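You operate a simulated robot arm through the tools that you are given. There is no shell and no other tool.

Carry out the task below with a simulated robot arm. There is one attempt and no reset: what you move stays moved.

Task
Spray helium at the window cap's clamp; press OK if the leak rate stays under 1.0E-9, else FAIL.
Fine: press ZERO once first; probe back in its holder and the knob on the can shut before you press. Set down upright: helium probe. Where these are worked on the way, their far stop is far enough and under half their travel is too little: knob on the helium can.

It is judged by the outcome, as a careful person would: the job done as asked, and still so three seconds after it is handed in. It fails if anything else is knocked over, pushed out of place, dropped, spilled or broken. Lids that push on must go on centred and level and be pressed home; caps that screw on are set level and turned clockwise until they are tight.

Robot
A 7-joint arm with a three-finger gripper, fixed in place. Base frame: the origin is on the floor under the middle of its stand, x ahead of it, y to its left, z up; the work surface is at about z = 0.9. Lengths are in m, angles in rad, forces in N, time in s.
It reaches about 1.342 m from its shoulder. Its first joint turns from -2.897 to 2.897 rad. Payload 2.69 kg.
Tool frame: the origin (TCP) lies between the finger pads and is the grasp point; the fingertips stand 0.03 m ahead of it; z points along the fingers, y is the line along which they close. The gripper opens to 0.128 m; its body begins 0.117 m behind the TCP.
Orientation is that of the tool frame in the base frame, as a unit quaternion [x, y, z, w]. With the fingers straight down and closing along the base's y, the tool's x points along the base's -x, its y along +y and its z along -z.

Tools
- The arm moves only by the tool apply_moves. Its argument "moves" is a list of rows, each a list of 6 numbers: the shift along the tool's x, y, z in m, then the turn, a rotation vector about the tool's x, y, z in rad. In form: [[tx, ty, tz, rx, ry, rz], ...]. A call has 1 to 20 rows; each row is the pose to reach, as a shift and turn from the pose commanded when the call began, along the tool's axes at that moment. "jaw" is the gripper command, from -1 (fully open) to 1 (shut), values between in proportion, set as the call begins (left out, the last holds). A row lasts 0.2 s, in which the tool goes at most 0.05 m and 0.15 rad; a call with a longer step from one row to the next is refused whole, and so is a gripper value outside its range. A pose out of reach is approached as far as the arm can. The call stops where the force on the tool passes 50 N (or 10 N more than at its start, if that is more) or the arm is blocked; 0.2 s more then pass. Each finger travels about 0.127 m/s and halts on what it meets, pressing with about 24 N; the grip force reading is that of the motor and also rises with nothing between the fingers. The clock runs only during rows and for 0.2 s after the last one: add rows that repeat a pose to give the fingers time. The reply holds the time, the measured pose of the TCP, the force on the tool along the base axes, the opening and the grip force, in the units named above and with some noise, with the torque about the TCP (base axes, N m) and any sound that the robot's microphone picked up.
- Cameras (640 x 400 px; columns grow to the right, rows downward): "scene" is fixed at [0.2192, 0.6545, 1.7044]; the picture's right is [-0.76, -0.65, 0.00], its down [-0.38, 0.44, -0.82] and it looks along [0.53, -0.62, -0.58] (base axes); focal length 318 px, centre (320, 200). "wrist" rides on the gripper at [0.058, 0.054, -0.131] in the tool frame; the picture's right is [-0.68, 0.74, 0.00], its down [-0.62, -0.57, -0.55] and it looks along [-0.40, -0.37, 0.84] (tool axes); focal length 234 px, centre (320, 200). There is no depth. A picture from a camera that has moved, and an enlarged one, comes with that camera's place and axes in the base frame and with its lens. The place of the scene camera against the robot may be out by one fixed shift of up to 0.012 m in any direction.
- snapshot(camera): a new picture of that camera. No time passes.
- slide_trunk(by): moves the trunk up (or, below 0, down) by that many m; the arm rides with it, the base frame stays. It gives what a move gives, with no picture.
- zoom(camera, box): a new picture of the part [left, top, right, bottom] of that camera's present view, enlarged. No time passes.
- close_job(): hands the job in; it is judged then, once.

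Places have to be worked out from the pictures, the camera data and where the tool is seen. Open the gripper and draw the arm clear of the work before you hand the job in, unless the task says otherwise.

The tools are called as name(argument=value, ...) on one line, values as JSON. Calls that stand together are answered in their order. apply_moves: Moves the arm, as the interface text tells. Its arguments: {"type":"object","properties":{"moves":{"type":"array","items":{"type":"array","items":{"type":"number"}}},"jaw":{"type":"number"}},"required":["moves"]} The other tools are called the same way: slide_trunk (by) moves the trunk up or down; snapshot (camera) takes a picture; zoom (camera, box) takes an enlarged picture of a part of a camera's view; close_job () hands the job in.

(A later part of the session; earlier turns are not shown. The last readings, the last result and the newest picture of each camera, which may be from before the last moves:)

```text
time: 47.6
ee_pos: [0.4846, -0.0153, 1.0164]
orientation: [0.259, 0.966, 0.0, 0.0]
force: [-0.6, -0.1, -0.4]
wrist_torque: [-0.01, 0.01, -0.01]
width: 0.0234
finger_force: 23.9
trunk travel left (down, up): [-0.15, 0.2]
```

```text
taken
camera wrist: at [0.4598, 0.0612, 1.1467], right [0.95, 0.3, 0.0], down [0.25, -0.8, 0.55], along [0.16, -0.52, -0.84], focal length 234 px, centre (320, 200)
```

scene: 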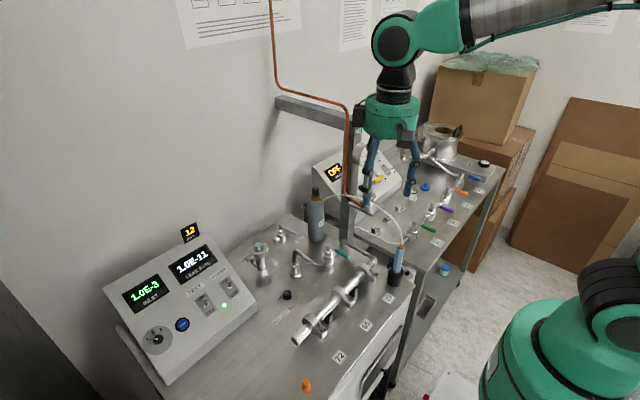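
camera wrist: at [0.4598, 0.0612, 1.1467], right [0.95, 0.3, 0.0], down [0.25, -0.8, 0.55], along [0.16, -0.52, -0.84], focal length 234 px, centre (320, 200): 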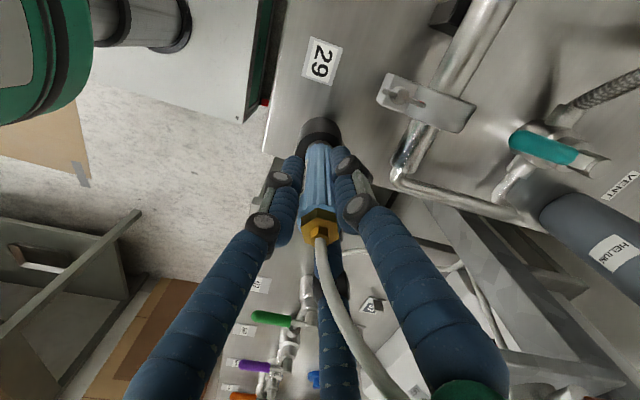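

The probe is gripped (23.4 mm, no side load). I record the seat pose (0.4843, −0.0147, 1.0162) and lift straight up out of the holder.

apply_moves(moves=[[0, 0, -0.01, 0, 0, 0], [0, 0, -0.03, 0, 0, 0], [0, 0, -0.06, 0, 0, 0], [0, 0, -0.1, 0, 0, 0], [0, 0, -0.14, 0, 0, 0], [0, 0, -0.17, 0, 0, 0]], jaw=1.0)

snapshot(camera="scene")

zoom(camera="scene", box=[340, 130, 480, 300])

snapshot(camera="wrist")

```text
time: 49.0
ee_pos: [0.4835, -0.0149, 1.1839]
orientation: [0.259, 0.966, 0.0, 0.001]
force: [-0.1, 0.7, -0.5]
wrist_torque: [-0.01, 0.01, -0.03]
width: 0.0239
finger_force: 23.9
trunk travel left (down, up): [-0.15, 0.2]
```

```text
taken
```

scene: 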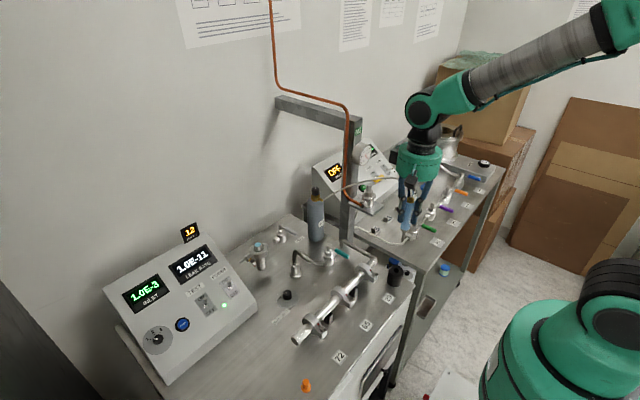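

```text
2.35 times, centred on (410, 215) of scene
camera zoom: at [0.2192, 0.6545, 1.7044], right [-0.76, -0.65, 0.0], down [-0.38, 0.44, -0.82], along [0.53, -0.62, -0.58], focal length 748 px, centre (108, 165)
```

zoom: 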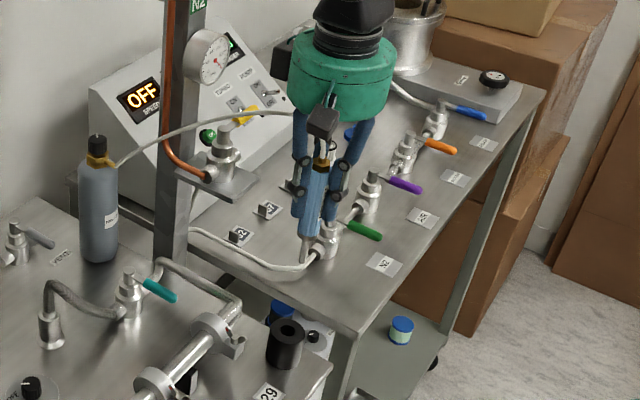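

```text
taken
camera wrist: at [0.4598, 0.0606, 1.3151], right [0.95, 0.3, 0.0], down [0.25, -0.8, 0.55], along [0.16, -0.52, -0.84], focal length 234 px, centre (320, 200)
```

wrist: 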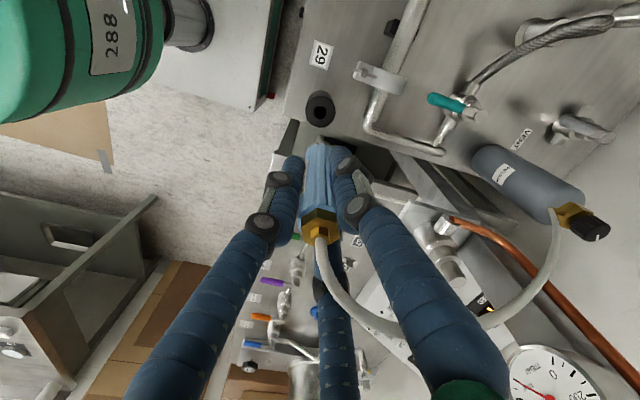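

The probe is out, with a slim silver nozzle at its bottom end; readings unchanged. I zoom in to measure the nozzle tip, and to study the clamp.

zoom(camera="scene", box=[380, 180, 440, 250])

zoom(camera="scene", box=[230, 225, 300, 280])

```text
5.71 times, centred on (410, 215) of scene
camera zoom: at [0.2192, 0.6545, 1.7044], right [-0.76, -0.65, 0.0], down [-0.38, 0.44, -0.82], along [0.53, -0.62, -0.58], focal length 1816 px, centre (-194, 114)
```

zoom: 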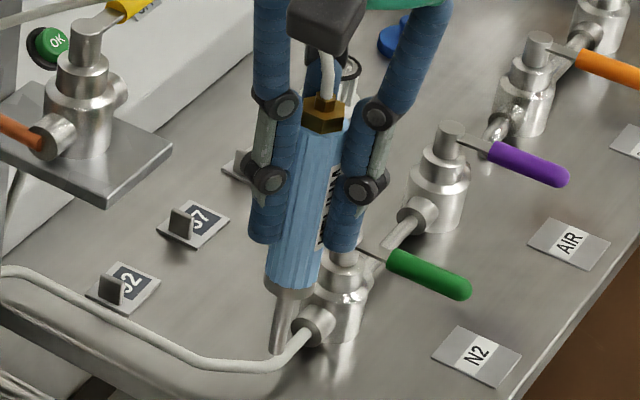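

```text
7.27 times, centred on (265, 252) of scene
camera zoom: at [0.2192, 0.6545, 1.7044], right [-0.76, -0.65, 0.0], down [-0.38, 0.44, -0.82], along [0.53, -0.62, -0.58], focal length 2312 px, centre (720, -182)
```

zoom: 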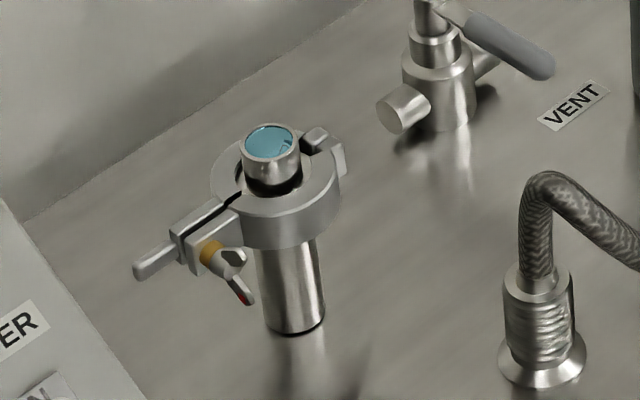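

The nozzle tip is ≈0.113 m below the TCP. The clamp ring is centred near (0.838, 0.225), top z≈0.987. I carry the probe, kept high, to a hover over the −x edge of that clamp.

apply_moves(moves=[[-0.01, 0.0225, -0.03, 0, 0, 0], [-0.0284, 0.0638, -0.03, 0, 0, 0], [-0.0478, 0.1075, -0.03, 0, 0, 0], [-0.0673, 0.1513, -0.03, 0, 0, 0], [-0.0868, 0.195, -0.03, 0, 0, 0], [-0.1062, 0.2388, -0.03, 0, 0, 0], [-0.1257, 0.2826, -0.03, 0, 0, 0], [-0.1451, 0.3263, -0.03, 0, 0, 0], [-0.1656, 0.3723, -0.03, 0, 0, 0], [-0.1656, 0.3723, -0.03, 0, 0, 0]], jaw=1.0)

snapshot(camera="scene")

zoom(camera="scene", box=[200, 140, 340, 290])

snapshot(camera="wrist")

```text
refused: row 9 steps farther than a row can; nothing moved
```

```text
taken
```

scene: 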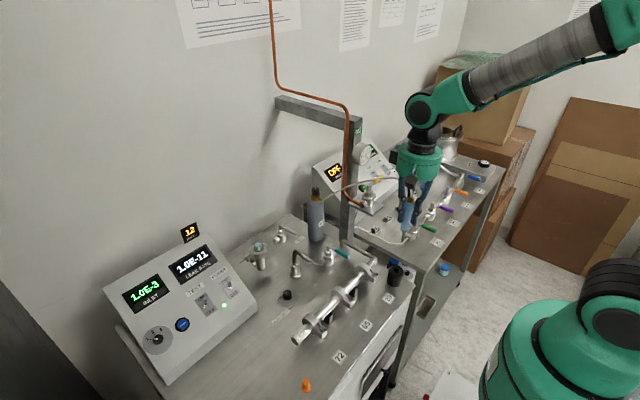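

```text
2.67 times, centred on (270, 215) of scene
camera zoom: at [0.2192, 0.6545, 1.7044], right [-0.76, -0.65, 0.0], down [-0.38, 0.44, -0.82], along [0.53, -0.62, -0.58], focal length 848 px, centre (453, 160)
```

zoom: 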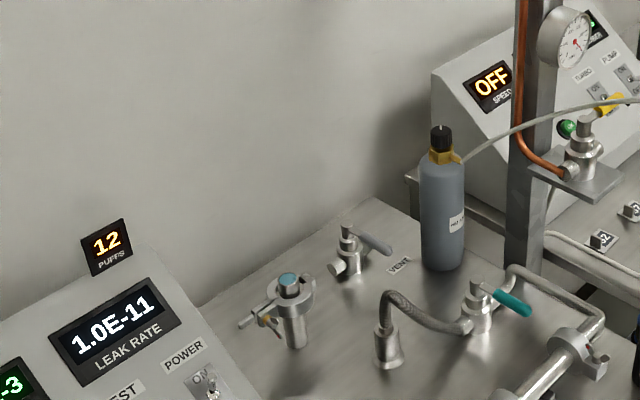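

```text
taken
camera wrist: at [0.4598, 0.0606, 1.3151], right [0.95, 0.3, 0.0], down [0.25, -0.8, 0.55], along [0.16, -0.52, -0.84], focal length 234 px, centre (320, 200)
```

wrist: 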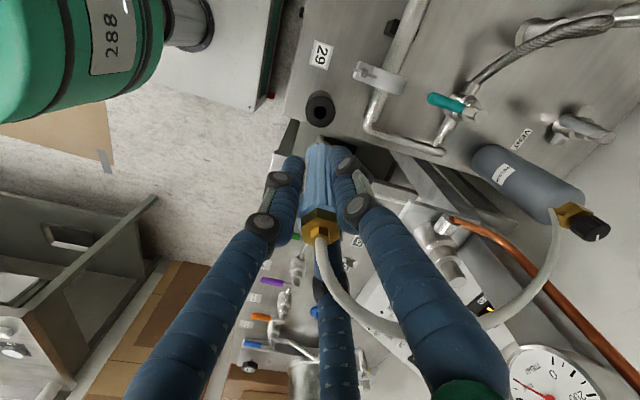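

The call was refused because the last step was a hair too long; nothing moved. I resend it with shorter steps.

apply_moves(moves=[[-0.008, 0.018, -0.03, 0, 0, 0], [-0.0256, 0.0576, -0.03, 0, 0, 0], [-0.0431, 0.097, -0.03, 0, 0, 0], [-0.0606, 0.1363, -0.03, 0, 0, 0], [-0.0781, 0.1757, -0.03, 0, 0, 0], [-0.0956, 0.215, -0.03, 0, 0, 0], [-0.1131, 0.2543, -0.03, 0, 0, 0], [-0.1306, 0.2937, -0.03, 0, 0, 0], [-0.1481, 0.333, -0.03, 0, 0, 0], [-0.1656, 0.3723, -0.03, 0, 0, 0], [-0.1656, 0.3723, -0.03, 0, 0, 0]], jaw=1.0)

snapshot(camera="scene")

zoom(camera="scene", box=[200, 140, 340, 290])

snapshot(camera="wrist")

```text
time: 51.4
ee_pos: [0.8133, 0.2272, 1.213]
orientation: [0.259, 0.966, -0.001, 0.0]
force: [1.1, 0.6, -1.5]
wrist_torque: [0.0, 0.06, 0.01]
width: 0.024
finger_force: 23.9
trunk travel left (down, up): [-0.15, 0.2]
```

```text
taken
```

scene: 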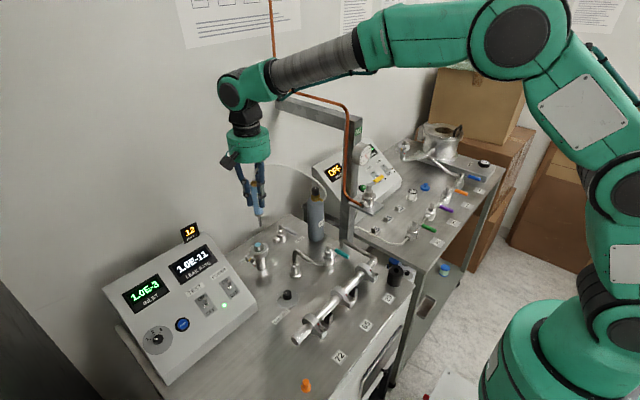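

```text
2.67 times, centred on (270, 215) of scene
camera zoom: at [0.2192, 0.6545, 1.7044], right [-0.76, -0.65, 0.0], down [-0.38, 0.44, -0.82], along [0.53, -0.62, -0.58], focal length 848 px, centre (453, 160)
```

zoom: 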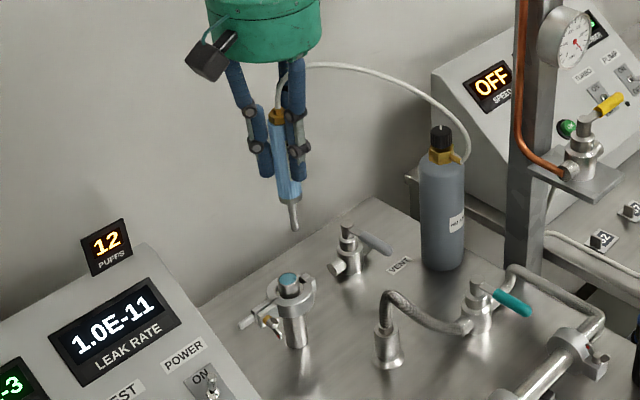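

```text
taken
camera wrist: at [0.7897, 0.3021, 1.3441], right [0.95, 0.3, 0.0], down [0.25, -0.8, 0.55], along [0.16, -0.52, -0.84], focal length 234 px, centre (320, 200)
```

wrist: 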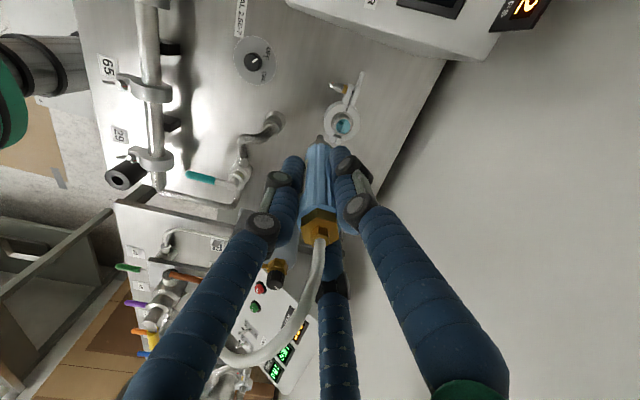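

zoom(camera="wrist", box=[280, 60, 400, 180])

zoom(camera="scene", box=[235, 170, 295, 290])

```text
3.33 times, centred on (340, 120) of wrist
camera zoom: at [0.7897, 0.3021, 1.3441], right [0.95, 0.3, 0.0], down [0.25, -0.8, 0.55], along [0.16, -0.52, -0.84], focal length 781 px, centre (253, 467)
```

zoom: 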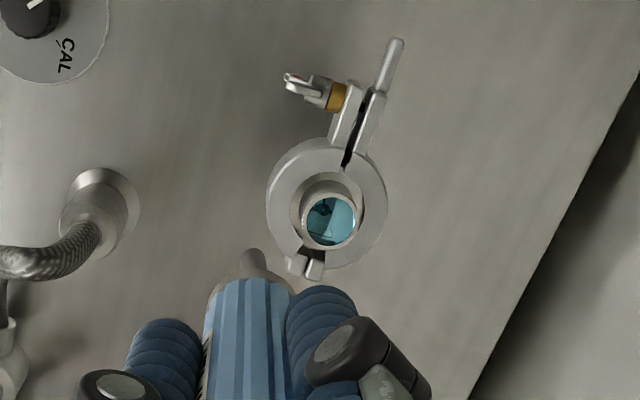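

```text
3.33 times, centred on (265, 230) of scene
camera zoom: at [0.2192, 0.6545, 1.7044], right [-0.76, -0.65, 0.0], down [-0.38, 0.44, -0.82], along [0.53, -0.62, -0.58], focal length 1060 px, centre (503, 100)
```

zoom: 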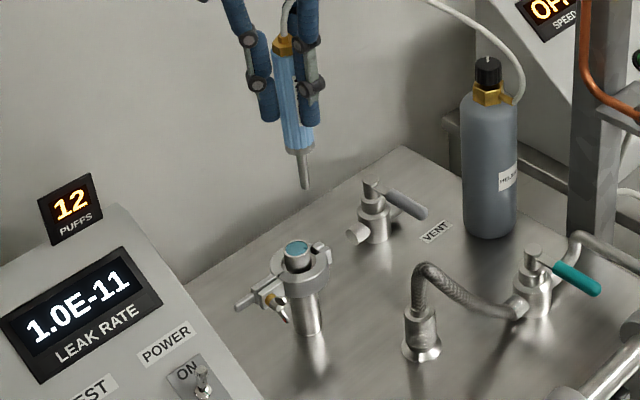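

The clamp ring centre refines to about (0.847, 0.2245); hinge on −y, bolt and lever on +y, so the −x edge is clear. I lower the nozzle toward that edge, stopping about 5 cm above it first.

apply_moves(moves=[[-0.0039, 0.0012, 0.03, 0, 0, 0], [-0.0078, 0.0024, 0.06, 0, 0, 0], [-0.0078, 0.0024, 0.06, 0, 0, 0]], jaw=1.0)

zoom(camera="wrist", box=[280, 60, 400, 180])

zoom(camera="scene", box=[180, 190, 300, 290])

```text
time: 52.2
ee_pos: [0.8206, 0.2241, 1.1526]
orientation: [0.258, 0.966, 0.0, 0.0]
force: [0.6, -0.3, -0.6]
wrist_torque: [0.02, 0.05, 0.01]
width: 0.0238
finger_force: 23.9
trunk travel left (down, up): [-0.15, 0.2]
```

```text
3.33 times, centred on (340, 120) of wrist
camera zoom: at [0.7978, 0.2996, 1.2842], right [0.95, 0.3, 0.0], down [0.25, -0.8, 0.55], along [0.16, -0.52, -0.84], focal length 781 px, centre (253, 467)
```

zoom: 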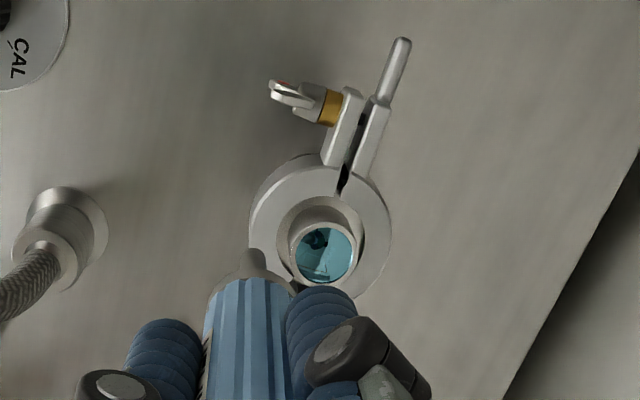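

```text
4.00 times, centred on (240, 240) of scene
camera zoom: at [0.2192, 0.6545, 1.7044], right [-0.76, -0.65, 0.0], down [-0.38, 0.44, -0.82], along [0.53, -0.62, -0.58], focal length 1271 px, centre (640, 40)
```

zoom: 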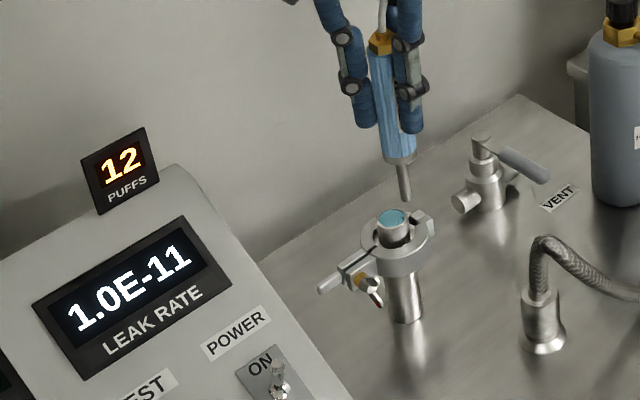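

The tip is right over the ring's −x edge (ring centre ≈ (0.848, 0.225), r≈0.027). I move 4 mm inward and lower until the nozzle is about 1 cm above the ring, then watch the leak rate.

apply_moves(moves=[[-0.0035, 0.002, 0.015, 0, 0, 0], [-0.0035, 0.002, 0.03, 0, 0, 0], [-0.0035, 0.002, 0.038, 0, 0, 0], [-0.0035, 0.002, 0.038, 0, 0, 0]], jaw=1.0)

zoom(camera="scene", box=[100, 190, 300, 320])

zoom(camera="wrist", box=[280, 60, 400, 180])

```text
time: 53.2
ee_pos: [0.8253, 0.2236, 1.1165]
orientation: [0.258, 0.966, 0.0, 0.0]
force: [1.0, 0.2, -0.8]
wrist_torque: [0.0, 0.03, 0.04]
width: 0.0239
finger_force: 23.4
trunk travel left (down, up): [-0.15, 0.2]
```

```text
3.08 times, centred on (200, 255) of scene
camera zoom: at [0.2192, 0.6545, 1.7044], right [-0.76, -0.65, 0.0], down [-0.38, 0.44, -0.82], along [0.53, -0.62, -0.58], focal length 978 px, centre (689, 31)
```

zoom: 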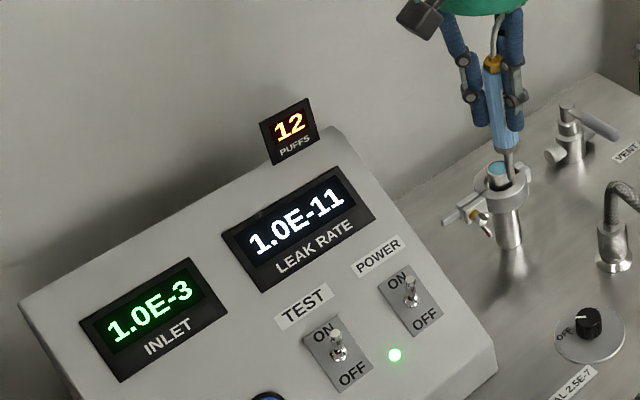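

```text
3.33 times, centred on (340, 120) of wrist
camera zoom: at [0.8014, 0.2992, 1.2474], right [0.95, 0.3, 0.0], down [0.25, -0.8, 0.55], along [0.16, -0.52, -0.84], focal length 781 px, centre (253, 467)
```

zoom: 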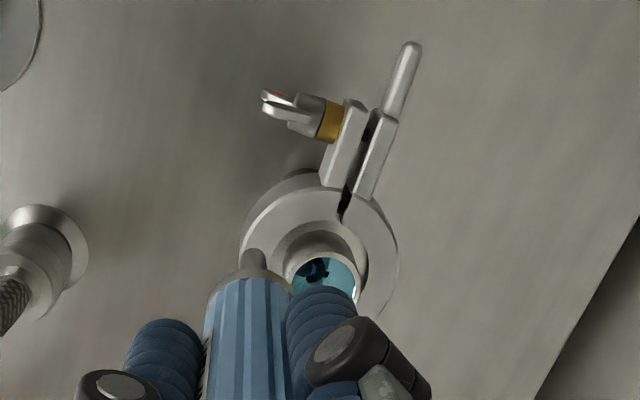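

The nozzle is at the clamp. I hold here for a couple of seconds and look at the displays.

apply_moves(moves=[[0, 0, 0, 0, 0, 0], [0, 0, 0, 0, 0, 0], [0, 0, 0, 0, 0, 0], [0, 0, 0, 0, 0, 0], [0, 0, 0, 0, 0, 0], [0, 0, 0, 0, 0, 0], [0, 0, 0, 0, 0, 0], [0, 0, 0, 0, 0, 0], [0, 0, 0, 0, 0, 0], [0, 0, 0, 0, 0, 0]], jaw=1.0)

zoom(camera="scene", box=[100, 190, 300, 320])

```text
time: 55.4
ee_pos: [0.8261, 0.2235, 1.1171]
orientation: [0.259, 0.966, 0.0, 0.0]
force: [-1.1, 0.5, -0.9]
wrist_torque: [-0.01, 0.01, -0.01]
width: 0.0239
finger_force: 24.0
trunk travel left (down, up): [-0.15, 0.2]
```

```text
3.08 times, centred on (200, 255) of scene
camera zoom: at [0.2192, 0.6545, 1.7044], right [-0.76, -0.65, 0.0], down [-0.38, 0.44, -0.82], along [0.53, -0.62, -0.58], focal length 978 px, centre (689, 31)
```

zoom: 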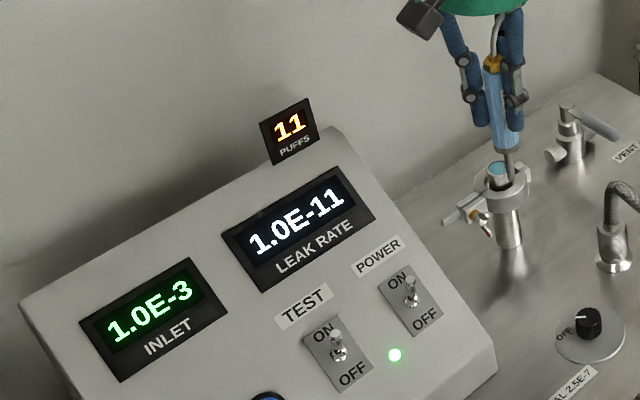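

One puff was delivered here (counter 12 → 11); the rate still reads 1.0E-11. I keep holding and watching for a delayed response.

apply_moves(moves=[[0, 0, 0, 0, 0, 0], [0, 0, 0, 0, 0, 0], [0, 0, 0, 0, 0, 0], [0, 0, 0, 0, 0, 0], [0, 0, 0, 0, 0, 0], [0, 0, 0, 0, 0, 0], [0, 0, 0, 0, 0, 0], [0, 0, 0, 0, 0, 0], [0, 0, 0, 0, 0, 0], [0, 0, 0, 0, 0, 0]], jaw=1.0)

zoom(camera="scene", box=[100, 190, 300, 320])

```text
time: 57.6
ee_pos: [0.8255, 0.2234, 1.1167]
orientation: [0.259, 0.966, 0.0, 0.0]
force: [-1.3, 0.6, -0.4]
wrist_torque: [0.0, 0.0, 0.01]
width: 0.0239
finger_force: 24.2
trunk travel left (down, up): [-0.15, 0.2]
```

```text
3.08 times, centred on (200, 255) of scene
camera zoom: at [0.2192, 0.6545, 1.7044], right [-0.76, -0.65, 0.0], down [-0.38, 0.44, -0.82], along [0.53, -0.62, -0.58], focal length 978 px, centre (689, 31)
```

zoom: 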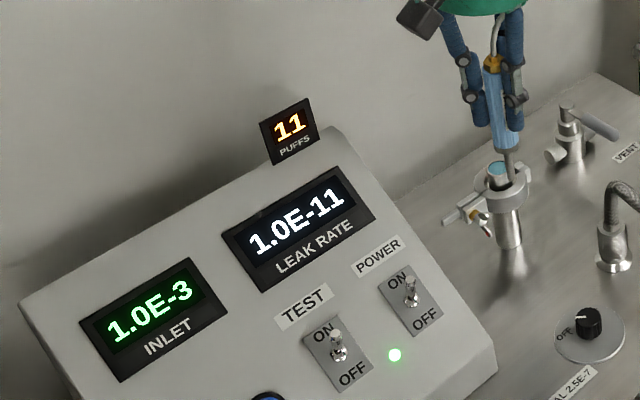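

apply_moves(moves=[[0, 0, 0, 0, 0, 0], [0, 0, 0, 0, 0, 0], [0, 0, 0, 0, 0, 0], [0, 0, 0, 0, 0, 0], [0, 0, 0, 0, 0, 0], [0, 0, 0, 0, 0, 0], [0, 0, 0, 0, 0, 0], [0, 0, 0, 0, 0, 0], [0, 0, 0, 0, 0, 0], [0, 0, 0, 0, 0, 0], [0, 0, 0, 0, 0, 0], [0, 0, 0, 0, 0, 0], [0, 0, 0, 0, 0, 0], [0, 0, 0, 0, 0, 0], [0, 0, 0, 0, 0, 0]], jaw=1.0)

zoom(camera="scene", box=[100, 190, 300, 320])

```text
time: 60.8
ee_pos: [0.8259, 0.2237, 1.117]
orientation: [0.259, 0.966, -0.001, -0.001]
force: [-0.3, -0.3, -1.3]
wrist_torque: [0.03, 0.04, -0.02]
width: 0.0238
finger_force: 24.3
trunk travel left (down, up): [-0.15, 0.2]
```

```text
3.08 times, centred on (200, 255) of scene
camera zoom: at [0.2192, 0.6545, 1.7044], right [-0.76, -0.65, 0.0], down [-0.38, 0.44, -0.82], along [0.53, -0.62, -0.58], focal length 978 px, centre (689, 31)
```

zoom: 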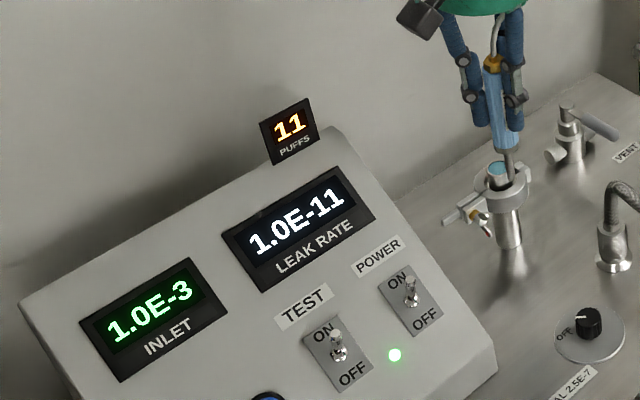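

Still 1.0E-11 about 6 s after the puff. I hold another 4 s to rule out a slow response.

apply_moves(moves=[[0, 0, 0, 0, 0, 0], [0, 0, 0, 0, 0, 0], [0, 0, 0, 0, 0, 0], [0, 0, 0, 0, 0, 0], [0, 0, 0, 0, 0, 0], [0, 0, 0, 0, 0, 0], [0, 0, 0, 0, 0, 0], [0, 0, 0, 0, 0, 0], [0, 0, 0, 0, 0, 0], [0, 0, 0, 0, 0, 0], [0, 0, 0, 0, 0, 0], [0, 0, 0, 0, 0, 0], [0, 0, 0, 0, 0, 0], [0, 0, 0, 0, 0, 0], [0, 0, 0, 0, 0, 0], [0, 0, 0, 0, 0, 0], [0, 0, 0, 0, 0, 0], [0, 0, 0, 0, 0, 0], [0, 0, 0, 0, 0, 0], [0, 0, 0, 0, 0, 0]], jaw=1.0)

zoom(camera="scene", box=[100, 190, 300, 320])

zoom(camera="scene", box=[235, 200, 345, 300])

```text
time: 65.0
ee_pos: [0.8253, 0.2252, 1.1174]
orientation: [0.259, 0.966, 0.0, 0.0]
force: [0.5, -0.7, -1.9]
wrist_torque: [-0.01, 0.0, -0.03]
width: 0.0237
finger_force: 23.7
trunk travel left (down, up): [-0.15, 0.2]
```

```text
3.08 times, centred on (200, 255) of scene
camera zoom: at [0.2192, 0.6545, 1.7044], right [-0.76, -0.65, 0.0], down [-0.38, 0.44, -0.82], along [0.53, -0.62, -0.58], focal length 978 px, centre (689, 31)
```

zoom: 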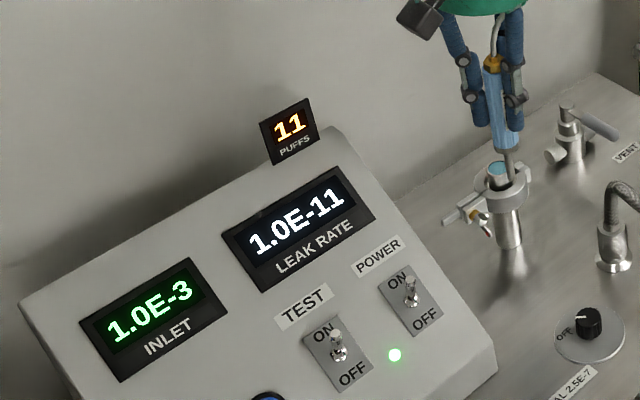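

```text
4.00 times, centred on (290, 250) of scene
camera zoom: at [0.2192, 0.6545, 1.7044], right [-0.76, -0.65, 0.0], down [-0.38, 0.44, -0.82], along [0.53, -0.62, -0.58], focal length 1271 px, centre (440, 0)
```

zoom: 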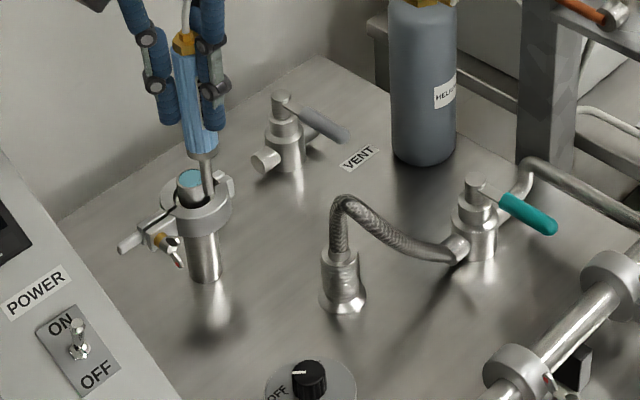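

No response: 1.0E-11 steady for about 10 s after the puff, well under 1.0E-9. Now I return the probe, reversing my exact moves: lift, then travel back above the holder.

apply_moves(moves=[[0, 0, -0.03, 0, 0, 0], [0, 0, -0.07, 0, 0, 0], [0, 0, -0.1, 0, 0, 0], [0.0177, -0.0377, -0.1, 0, 0, 0], [0.0354, -0.0753, -0.1, 0, 0, 0], [0.0531, -0.113, -0.1, 0, 0, 0], [0.0708, -0.1507, -0.1, 0, 0, 0], [0.0885, -0.1884, -0.1, 0, 0, 0], [0.1061, -0.226, -0.1, 0, 0, 0], [0.1238, -0.2637, -0.1, 0, 0, 0], [0.1415, -0.3014, -0.1, 0, 0, 0], [0.1592, -0.339, -0.1, 0, 0, 0], [0.1769, -0.3767, -0.1, 0, 0, 0], [0.1769, -0.3767, -0.1, 0, 0, 0], [0.1769, -0.3767, -0.1, 0, 0, 0]], jaw=1.0)

snapshot(camera="scene")

zoom(camera="wrist", box=[260, 60, 400, 180])

zoom(camera="scene", box=[100, 190, 300, 320])

```text
time: 68.2
ee_pos: [0.483, -0.0151, 1.2162]
orientation: [0.258, 0.966, -0.001, 0.0]
force: [0.1, 0.6, -0.7]
wrist_torque: [-0.03, 0.0, -0.02]
width: 0.0235
finger_force: 24.1
trunk travel left (down, up): [-0.15, 0.2]
```

```text
taken
```

scene: 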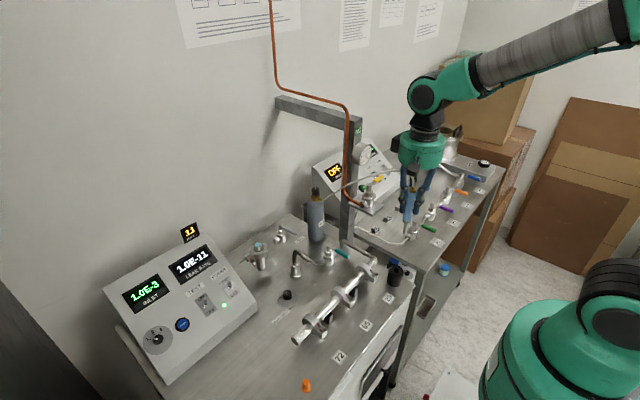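

```text
3.33 times, centred on (330, 120) of wrist
camera zoom: at [0.4595, 0.0609, 1.3469], right [0.95, 0.3, 0.0], down [0.25, -0.8, 0.55], along [0.16, -0.52, -0.84], focal length 781 px, centre (287, 467)
```

zoom: 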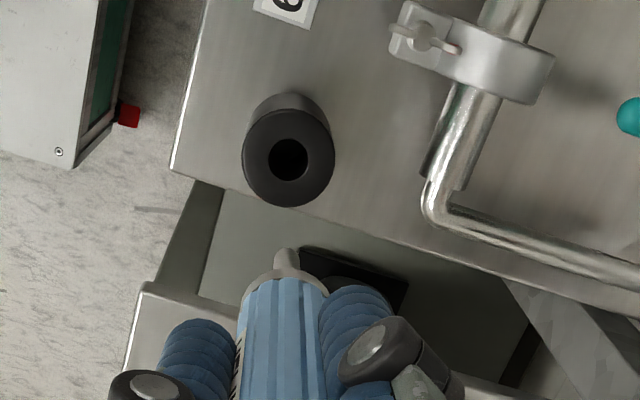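

```text
3.08 times, centred on (200, 255) of scene
camera zoom: at [0.2192, 0.6545, 1.7044], right [-0.76, -0.65, 0.0], down [-0.38, 0.44, -0.82], along [0.53, -0.62, -0.58], focal length 978 px, centre (689, 31)
```

zoom: 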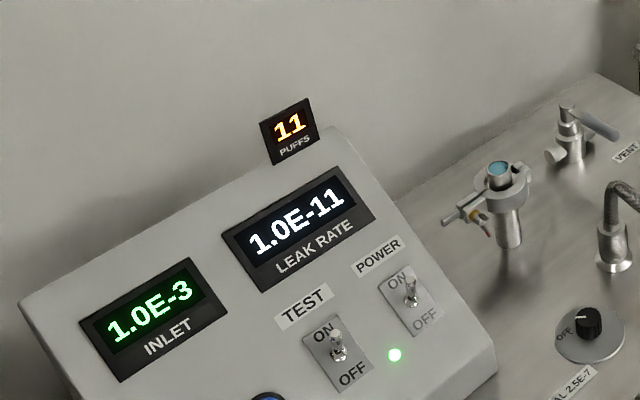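

The hole lines up with the nozzle axis within ~1.5 mm and the display still reads 1.0E-11. I descend most of the way, then slowly to the recorded seat height.

apply_moves(moves=[[0, 0, 0.04, 0, 0, 0], [0, 0, 0.08, 0, 0, 0], [0, 0, 0.11, 0, 0, 0], [0, 0, 0.135, 0, 0, 0], [0, 0, 0.135, 0, 0, 0]], jaw=1.0)

zoom(camera="wrist", box=[260, 60, 400, 180])

zoom(camera="scene", box=[360, 200, 440, 300])

```text
time: 69.4
ee_pos: [0.483, -0.0148, 1.0835]
orientation: [0.259, 0.966, 0.0, 0.0]
force: [0.0, 0.3, -1.9]
wrist_torque: [0.0, 0.04, -0.01]
width: 0.0238
finger_force: 24.1
trunk travel left (down, up): [-0.15, 0.2]
```

```text
3.33 times, centred on (330, 120) of wrist
camera zoom: at [0.459, 0.061, 1.2137], right [0.95, 0.3, 0.0], down [0.25, -0.8, 0.55], along [0.16, -0.52, -0.84], focal length 781 px, centre (287, 467)
```

zoom: 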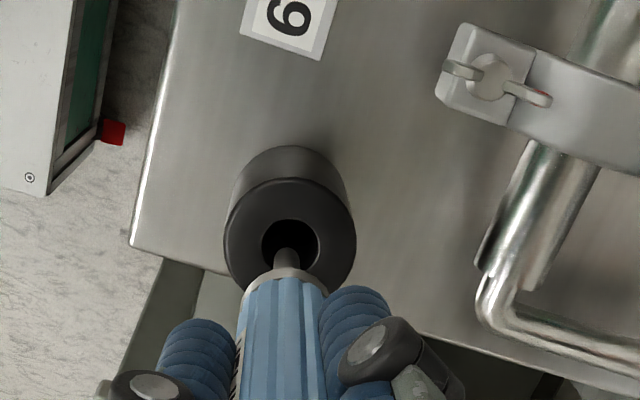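

```text
4.00 times, centred on (400, 250) of scene
camera zoom: at [0.2192, 0.6545, 1.7044], right [-0.76, -0.65, 0.0], down [-0.38, 0.44, -0.82], along [0.53, -0.62, -0.58], focal length 1271 px, centre (0, 0)
```

zoom: 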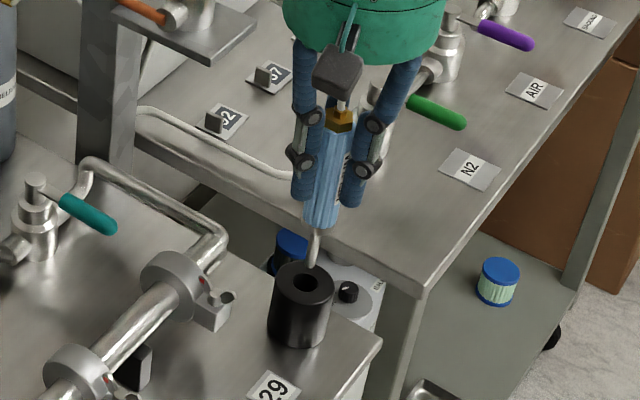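

The nozzle is entering the hole centrally. I continue slowly to the seat.

apply_moves(moves=[[0, 0, 0.015, 0, 0, 0], [0, 0, 0.03, 0, 0, 0], [0, 0, 0.042, 0, 0, 0], [0, 0, 0.052, 0, 0, 0], [0, 0, 0.06, 0, 0, 0], [0, 0, 0.065, 0, 0, 0], [0, 0, 0.0665, 0, 0, 0], [0, 0, 0.0665, 0, 0, 0]], jaw=1.0)

zoom(camera="wrist", box=[260, 80, 400, 200])

zoom(camera="scene", box=[360, 200, 440, 300])

```text
time: 71.2
ee_pos: [0.4831, -0.015, 1.0156]
orientation: [0.259, 0.966, 0.0, 0.0]
force: [0.5, -0.7, 0.2]
wrist_torque: [0.0, 0.0, 0.02]
width: 0.024
finger_force: 24.1
trunk travel left (down, up): [-0.15, 0.2]
```

```text
3.33 times, centred on (330, 140) of wrist
camera zoom: at [0.4591, 0.0604, 1.1465], right [0.95, 0.3, 0.0], down [0.25, -0.8, 0.55], along [0.16, -0.52, -0.84], focal length 781 px, centre (287, 400)
```

zoom: 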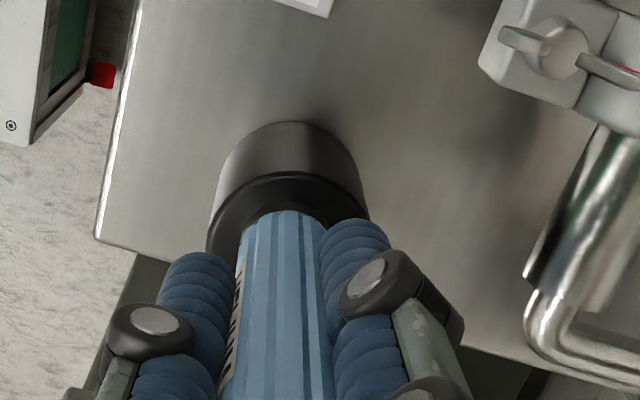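

```text
4.00 times, centred on (400, 250) of scene
camera zoom: at [0.2192, 0.6545, 1.7044], right [-0.76, -0.65, 0.0], down [-0.38, 0.44, -0.82], along [0.53, -0.62, -0.58], focal length 1271 px, centre (0, 0)
```

zoom: 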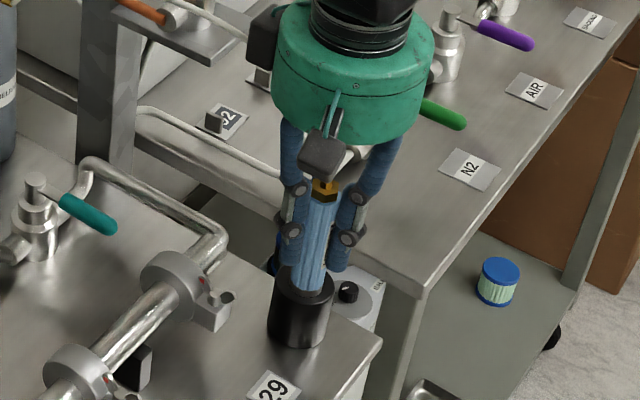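

It's at the recorded seat height. I nudge down 1.5 mm to confirm contact, then release.

apply_moves(moves=[[0, 0, 0.0008, 0, 0, 0], [0, 0, 0.0015, 0, 0, 0]], jaw=1.0)

apply_moves(moves=[[0, 0, 0, 0, 0, 0], [0, 0, 0, 0, 0, 0], [0, 0, 0, 0, 0, 0]], jaw=0.5)

apply_moves(moves=[[0, 0, 0, 0, 0, 0], [0, 0, 0, 0, 0, 0]], jaw=0.0)

snapshot(camera="wrist")

zoom(camera="scene", box=[360, 200, 440, 300])

```text
time: 71.8
ee_pos: [0.4832, -0.0161, 1.0149]
orientation: [0.259, 0.966, 0.0, 0.0]
force: [-6.0, -3.3, 24.0]
wrist_torque: [-0.07, 0.19, 0.03]
width: 0.0239
finger_force: 23.6
trunk travel left (down, up): [-0.15, 0.2]
```

```text
time: 72.6
ee_pos: [0.483, -0.0151, 1.0132]
orientation: [0.258, 0.966, 0.0, 0.0]
force: [0.1, -0.3, 0.3]
wrist_torque: [0.0, 0.02, 0.0]
width: 0.0319
finger_force: 0.1
trunk travel left (down, up): [-0.15, 0.2]
```

```text
time: 73.2
ee_pos: [0.4836, -0.013, 1.0121]
orientation: [0.259, 0.966, 0.0, 0.0]
force: [-0.4, 0.7, -0.9]
wrist_torque: [-0.01, 0.01, -0.01]
width: 0.0638
finger_force: 0.1
trunk travel left (down, up): [-0.15, 0.2]
```

```text
taken
camera wrist: at [0.4592, 0.0607, 1.1444], right [0.95, 0.3, 0.0], down [0.25, -0.8, 0.55], along [0.16, -0.52, -0.84], focal length 234 px, centre (320, 200)
```

wrist: 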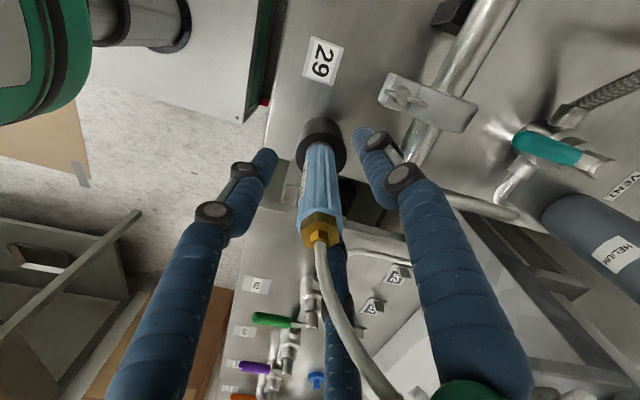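

```text
4.00 times, centred on (400, 250) of scene
camera zoom: at [0.2192, 0.6545, 1.7044], right [-0.76, -0.65, 0.0], down [-0.38, 0.44, -0.82], along [0.53, -0.62, -0.58], focal length 1271 px, centre (0, 0)
```

zoom: 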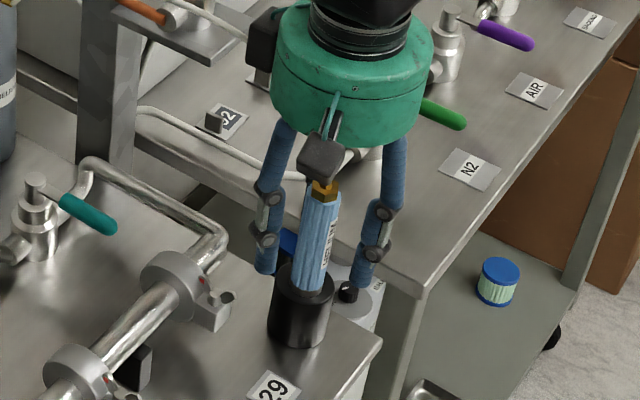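

Contact confirmed (24 N push), and after release the probe stands upright in its holder. I lift the open gripper straight up and then move clear toward +y.

apply_moves(moves=[[0, 0, -0.02, 0, 0, 0], [0, 0, -0.05, 0, 0, 0], [0, 0, -0.085, 0, 0, 0], [0, 0, -0.125, 0, 0, 0], [0, 0, -0.17, 0, 0, 0], [0, 0, -0.215, 0, 0, 0], [0, 0, -0.26, 0, 0, 0], [0, 0, -0.3, 0, 0, 0], [0.02, 0.0346, -0.32, 0, 0, 0], [0.04, 0.0693, -0.32, 0, 0, 0], [0.06, 0.1039, -0.32, 0, 0, 0]], jaw=0.0)

snapshot(camera="scene")

zoom(camera="scene", box=[360, 200, 440, 300])

snapshot(camera="wrist")

```text
time: 75.6
ee_pos: [0.4843, 0.1046, 1.3339]
orientation: [0.26, 0.966, 0.0, 0.0]
force: [0.0, 0.6, 0.1]
wrist_torque: [-0.01, -0.01, -0.02]
width: 0.064
finger_force: 0.1
trunk travel left (down, up): [-0.15, 0.2]
```

```text
taken
```

scene: 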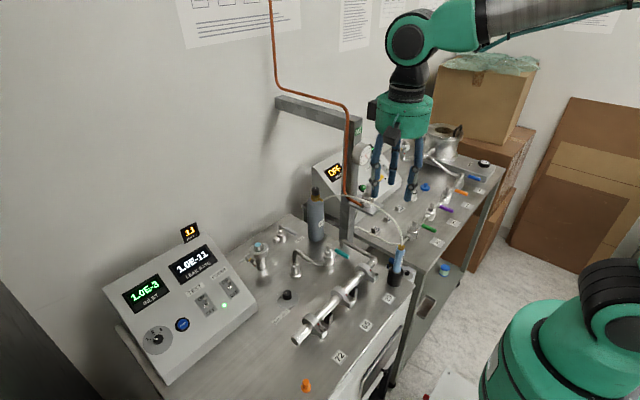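

```text
4.00 times, centred on (400, 250) of scene
camera zoom: at [0.2192, 0.6545, 1.7044], right [-0.76, -0.65, 0.0], down [-0.38, 0.44, -0.82], along [0.53, -0.62, -0.58], focal length 1271 px, centre (0, 0)
```

zoom: 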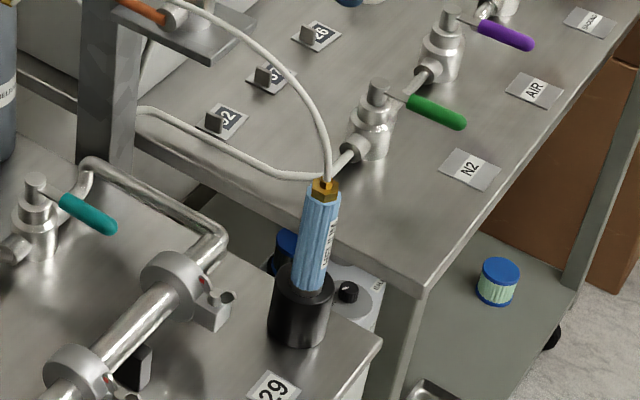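

```text
taken
camera wrist: at [0.4598, 0.181, 1.4635], right [0.95, 0.3, 0.0], down [0.25, -0.8, 0.55], along [0.16, -0.52, -0.84], focal length 234 px, centre (320, 200)
```

wrist: 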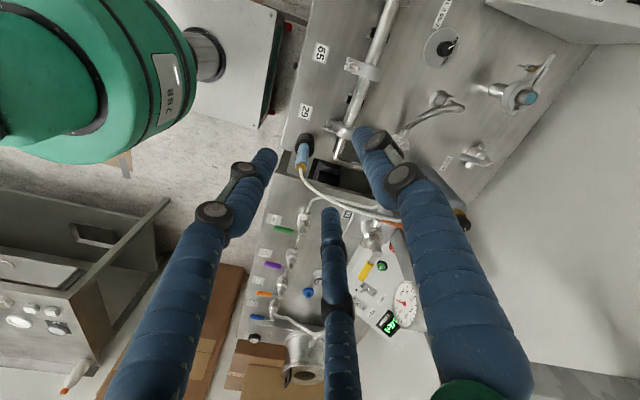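

The probe stands just as it did originally. Now I go back to the can to shut the knob, re-adopting the same leaned orientation I ended the opening turn with.

apply_moves(moves=[[-0.0351, 0.0182, 0.003, 0.0369, -0.0016, 0.1264], [-0.0702, 0.0363, 0.006, 0.0738, -0.0032, 0.2529], [-0.1053, 0.0545, 0.009, 0.1107, -0.0048, 0.3793], [-0.1404, 0.0726, 0.012, 0.1475, -0.0064, 0.5058], [-0.1754, 0.0908, 0.015, 0.1844, -0.008, 0.6322], [-0.2105, 0.1089, 0.018, 0.2213, -0.0096, 0.7587], [-0.2456, 0.1271, 0.021, 0.2582, -0.0112, 0.8851], [-0.2807, 0.1452, 0.024, 0.2582, -0.0112, 0.8851], [-0.307, 0.1268, 0.052, 0.2582, -0.0112, 0.8851], [-0.3332, 0.1085, 0.079, 0.2582, -0.0112, 0.8851], [-0.3595, 0.0901, 0.107, 0.2582, -0.0112, 0.8851], [-0.3595, 0.0901, 0.107, 0.2582, -0.0112, 0.8851]], jaw=0.2)

zoom(camera="wrist", box=[250, 60, 390, 180])

zoom(camera="scene", box=[230, 80, 390, 240])

```text
time: 78.2
ee_pos: [0.8388, 0.0015, 1.2278]
orientation: [0.643, 0.755, -0.123, -0.028]
force: [0.2, 0.2, -0.9]
wrist_torque: [0.05, 0.03, 0.0]
width: 0.0513
finger_force: 0.2
trunk travel left (down, up): [-0.15, 0.2]
```

```text
3.33 times, centred on (320, 120) of wrist
camera zoom: at [0.9073, 0.0862, 1.3357], right [0.82, -0.56, -0.08], down [-0.33, -0.6, 0.73], along [-0.46, -0.57, -0.68], focal length 781 px, centre (320, 467)
```

zoom: 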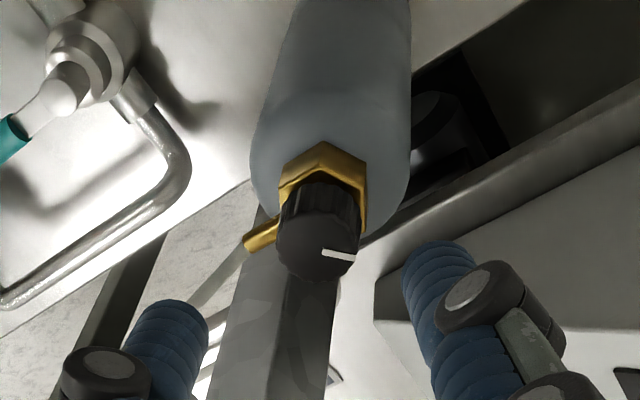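

```text
2.50 times, centred on (310, 160) of scene
camera zoom: at [0.2192, 0.6545, 1.7044], right [-0.76, -0.65, 0.0], down [-0.38, 0.44, -0.82], along [0.53, -0.62, -0.58], focal length 795 px, centre (345, 300)
```

zoom: 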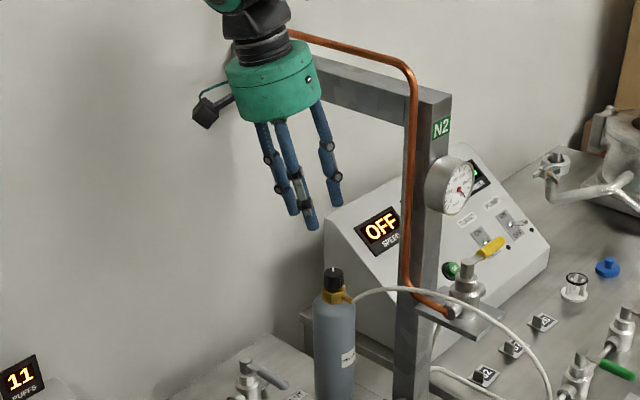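

The knob is right on the tool axis, pointer still at the open stop. I descend around it and close in steps.

apply_moves(moves=[[0.0002, 0.0005, 0.03, 0, 0, 0], [0.0004, 0.0011, 0.06, 0, 0, 0], [0.0005, 0.0015, 0.085, 0, 0, 0], [0.0006, 0.0018, 0.1, 0, 0, 0], [0.0006, 0.0018, 0.1, 0, 0, 0]], jaw=0.2)

apply_moves(moves=[[0, 0, 0, 0, 0, 0], [0, 0, 0, 0, 0, 0]], jaw=0.5)

zoom(camera="wrist", box=[250, 100, 390, 220])

```text
time: 79.4
ee_pos: [0.8216, -0.0128, 1.1301]
orientation: [0.644, 0.755, -0.121, -0.027]
force: [0.0, 0.1, -0.3]
wrist_torque: [0.06, -0.01, 0.02]
width: 0.0511
finger_force: 0.0
trunk travel left (down, up): [-0.15, 0.2]
```

```text
time: 80.0
ee_pos: [0.822, -0.0113, 1.1289]
orientation: [0.644, 0.755, -0.122, -0.027]
force: [0.3, 1.5, 0.3]
wrist_torque: [-0.02, -0.05, -0.01]
width: 0.0319
finger_force: 0.0
trunk travel left (down, up): [-0.15, 0.2]
```

```text
3.33 times, centred on (320, 160) of wrist
camera zoom: at [0.89, 0.0724, 1.2369], right [0.83, -0.56, -0.08], down [-0.33, -0.6, 0.73], along [-0.46, -0.57, -0.68], focal length 781 px, centre (320, 333)
```

zoom: 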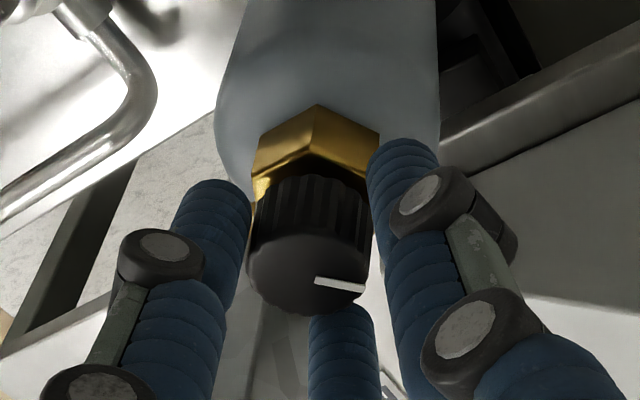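

The knob is about 2 mm toward the left finger; I shift accordingly and close the rest of the way.

apply_moves(moves=[[0.0012, -0.0013, 0.0001, 0, 0, 0], [0.0012, -0.0013, 0.0001, 0, 0, 0]], jaw=0.5)

apply_moves(moves=[[0, 0, 0, 0, 0, 0], [0, 0, 0, 0, 0, 0]], jaw=0.55)

apply_moves(moves=[[0, 0, 0, 0, 0, 0], [0, 0, 0, 0, 0, 0]], jaw=0.65)

zoom(camera="wrist", box=[250, 100, 390, 220])

```text
time: 80.6
ee_pos: [0.8203, -0.0098, 1.1302]
orientation: [0.644, 0.755, -0.122, -0.028]
force: [0.1, 0.2, 0.3]
wrist_torque: [0.01, -0.02, 0.01]
width: 0.0319
finger_force: 0.0
trunk travel left (down, up): [-0.15, 0.2]
```

```text
time: 81.2
ee_pos: [0.8215, -0.011, 1.1302]
orientation: [0.644, 0.755, -0.122, -0.026]
force: [-2.9, -2.6, 0.9]
wrist_torque: [-0.02, 0.02, -0.05]
width: 0.031
finger_force: 1.7
trunk travel left (down, up): [-0.15, 0.2]
```

```text
time: 81.8
ee_pos: [0.8207, -0.0108, 1.1301]
orientation: [0.645, 0.754, -0.122, -0.027]
force: [1.0, -10.8, 0.6]
wrist_torque: [-0.13, -0.13, 0.06]
width: 0.0285
finger_force: 44.6
trunk travel left (down, up): [-0.15, 0.2]
```

```text
3.33 times, centred on (320, 160) of wrist
camera zoom: at [0.8882, 0.0725, 1.2376], right [0.83, -0.56, -0.08], down [-0.33, -0.6, 0.73], along [-0.46, -0.57, -0.68], focal length 781 px, centre (320, 333)
```

zoom: 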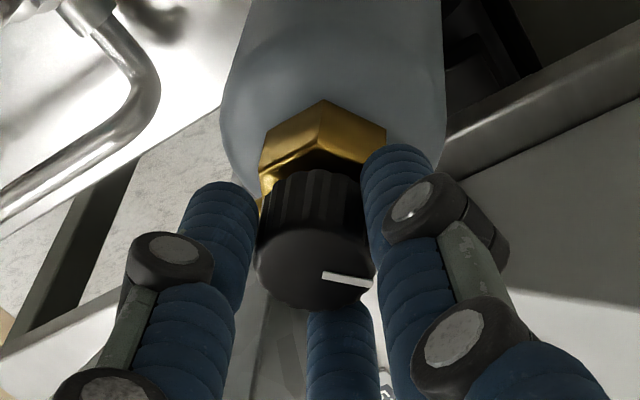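

Gripped, with −11 N side load in y; I relieve by shifting −y 2 mm, then turn counter-clockwise 0.8 rad to close.

apply_moves(moves=[[-0.001, -0.0001, 0.0001, 0, 0, 0], [-0.002, -0.0003, 0.0003, 0, 0, 0]], jaw=0.65)

apply_moves(moves=[[0.0005, -0.0003, 0, -0.0093, -0.0175, -0.0775], [0.001, -0.0006, 0, -0.0186, -0.0349, -0.155], [0.0015, -0.001, 0.0001, -0.0279, -0.0524, -0.2325], [0.0019, -0.0014, 0.0001, -0.0372, -0.0699, -0.31], [0.0023, -0.0019, 0.0001, -0.0465, -0.0874, -0.3876], [0.0026, -0.0023, 0.0002, -0.0558, -0.1048, -0.4651], [0.003, -0.0028, 0.0003, -0.0651, -0.1223, -0.5426], [0.0032, -0.0033, 0.0004, -0.0744, -0.1398, -0.6201], [0.0035, -0.0039, 0.0005, -0.0837, -0.1572, -0.6976], [0.0037, -0.0044, 0.0006, -0.093, -0.1747, -0.7751]], jaw=0.65)

zoom(camera="wrist", box=[250, 100, 390, 220])

```text
time: 82.4
ee_pos: [0.8201, -0.0124, 1.1285]
orientation: [0.644, 0.755, -0.12, -0.027]
force: [-0.9, -1.9, -1.7]
wrist_torque: [0.34, -0.57, 0.03]
width: 0.0289
finger_force: 45.1
trunk travel left (down, up): [-0.15, 0.2]
```

```text
time: 84.6
ee_pos: [0.8156, -0.0082, 1.1307]
orientation: [0.298, 0.946, -0.123, 0.023]
force: [12.4, 7.2, 3.9]
wrist_torque: [0.88, -0.58, 0.08]
width: 0.0286
finger_force: 45.2
trunk travel left (down, up): [-0.15, 0.2]
```

```text
3.33 times, centred on (320, 160) of wrist
camera zoom: at [0.8029, 0.0985, 1.2376], right [0.98, 0.2, -0.08], down [0.2, -0.66, 0.73], along [0.09, -0.73, -0.68], focal length 781 px, centre (320, 333)
```

zoom: 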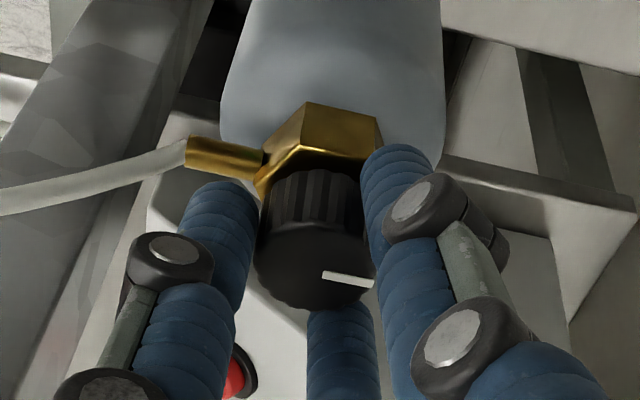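

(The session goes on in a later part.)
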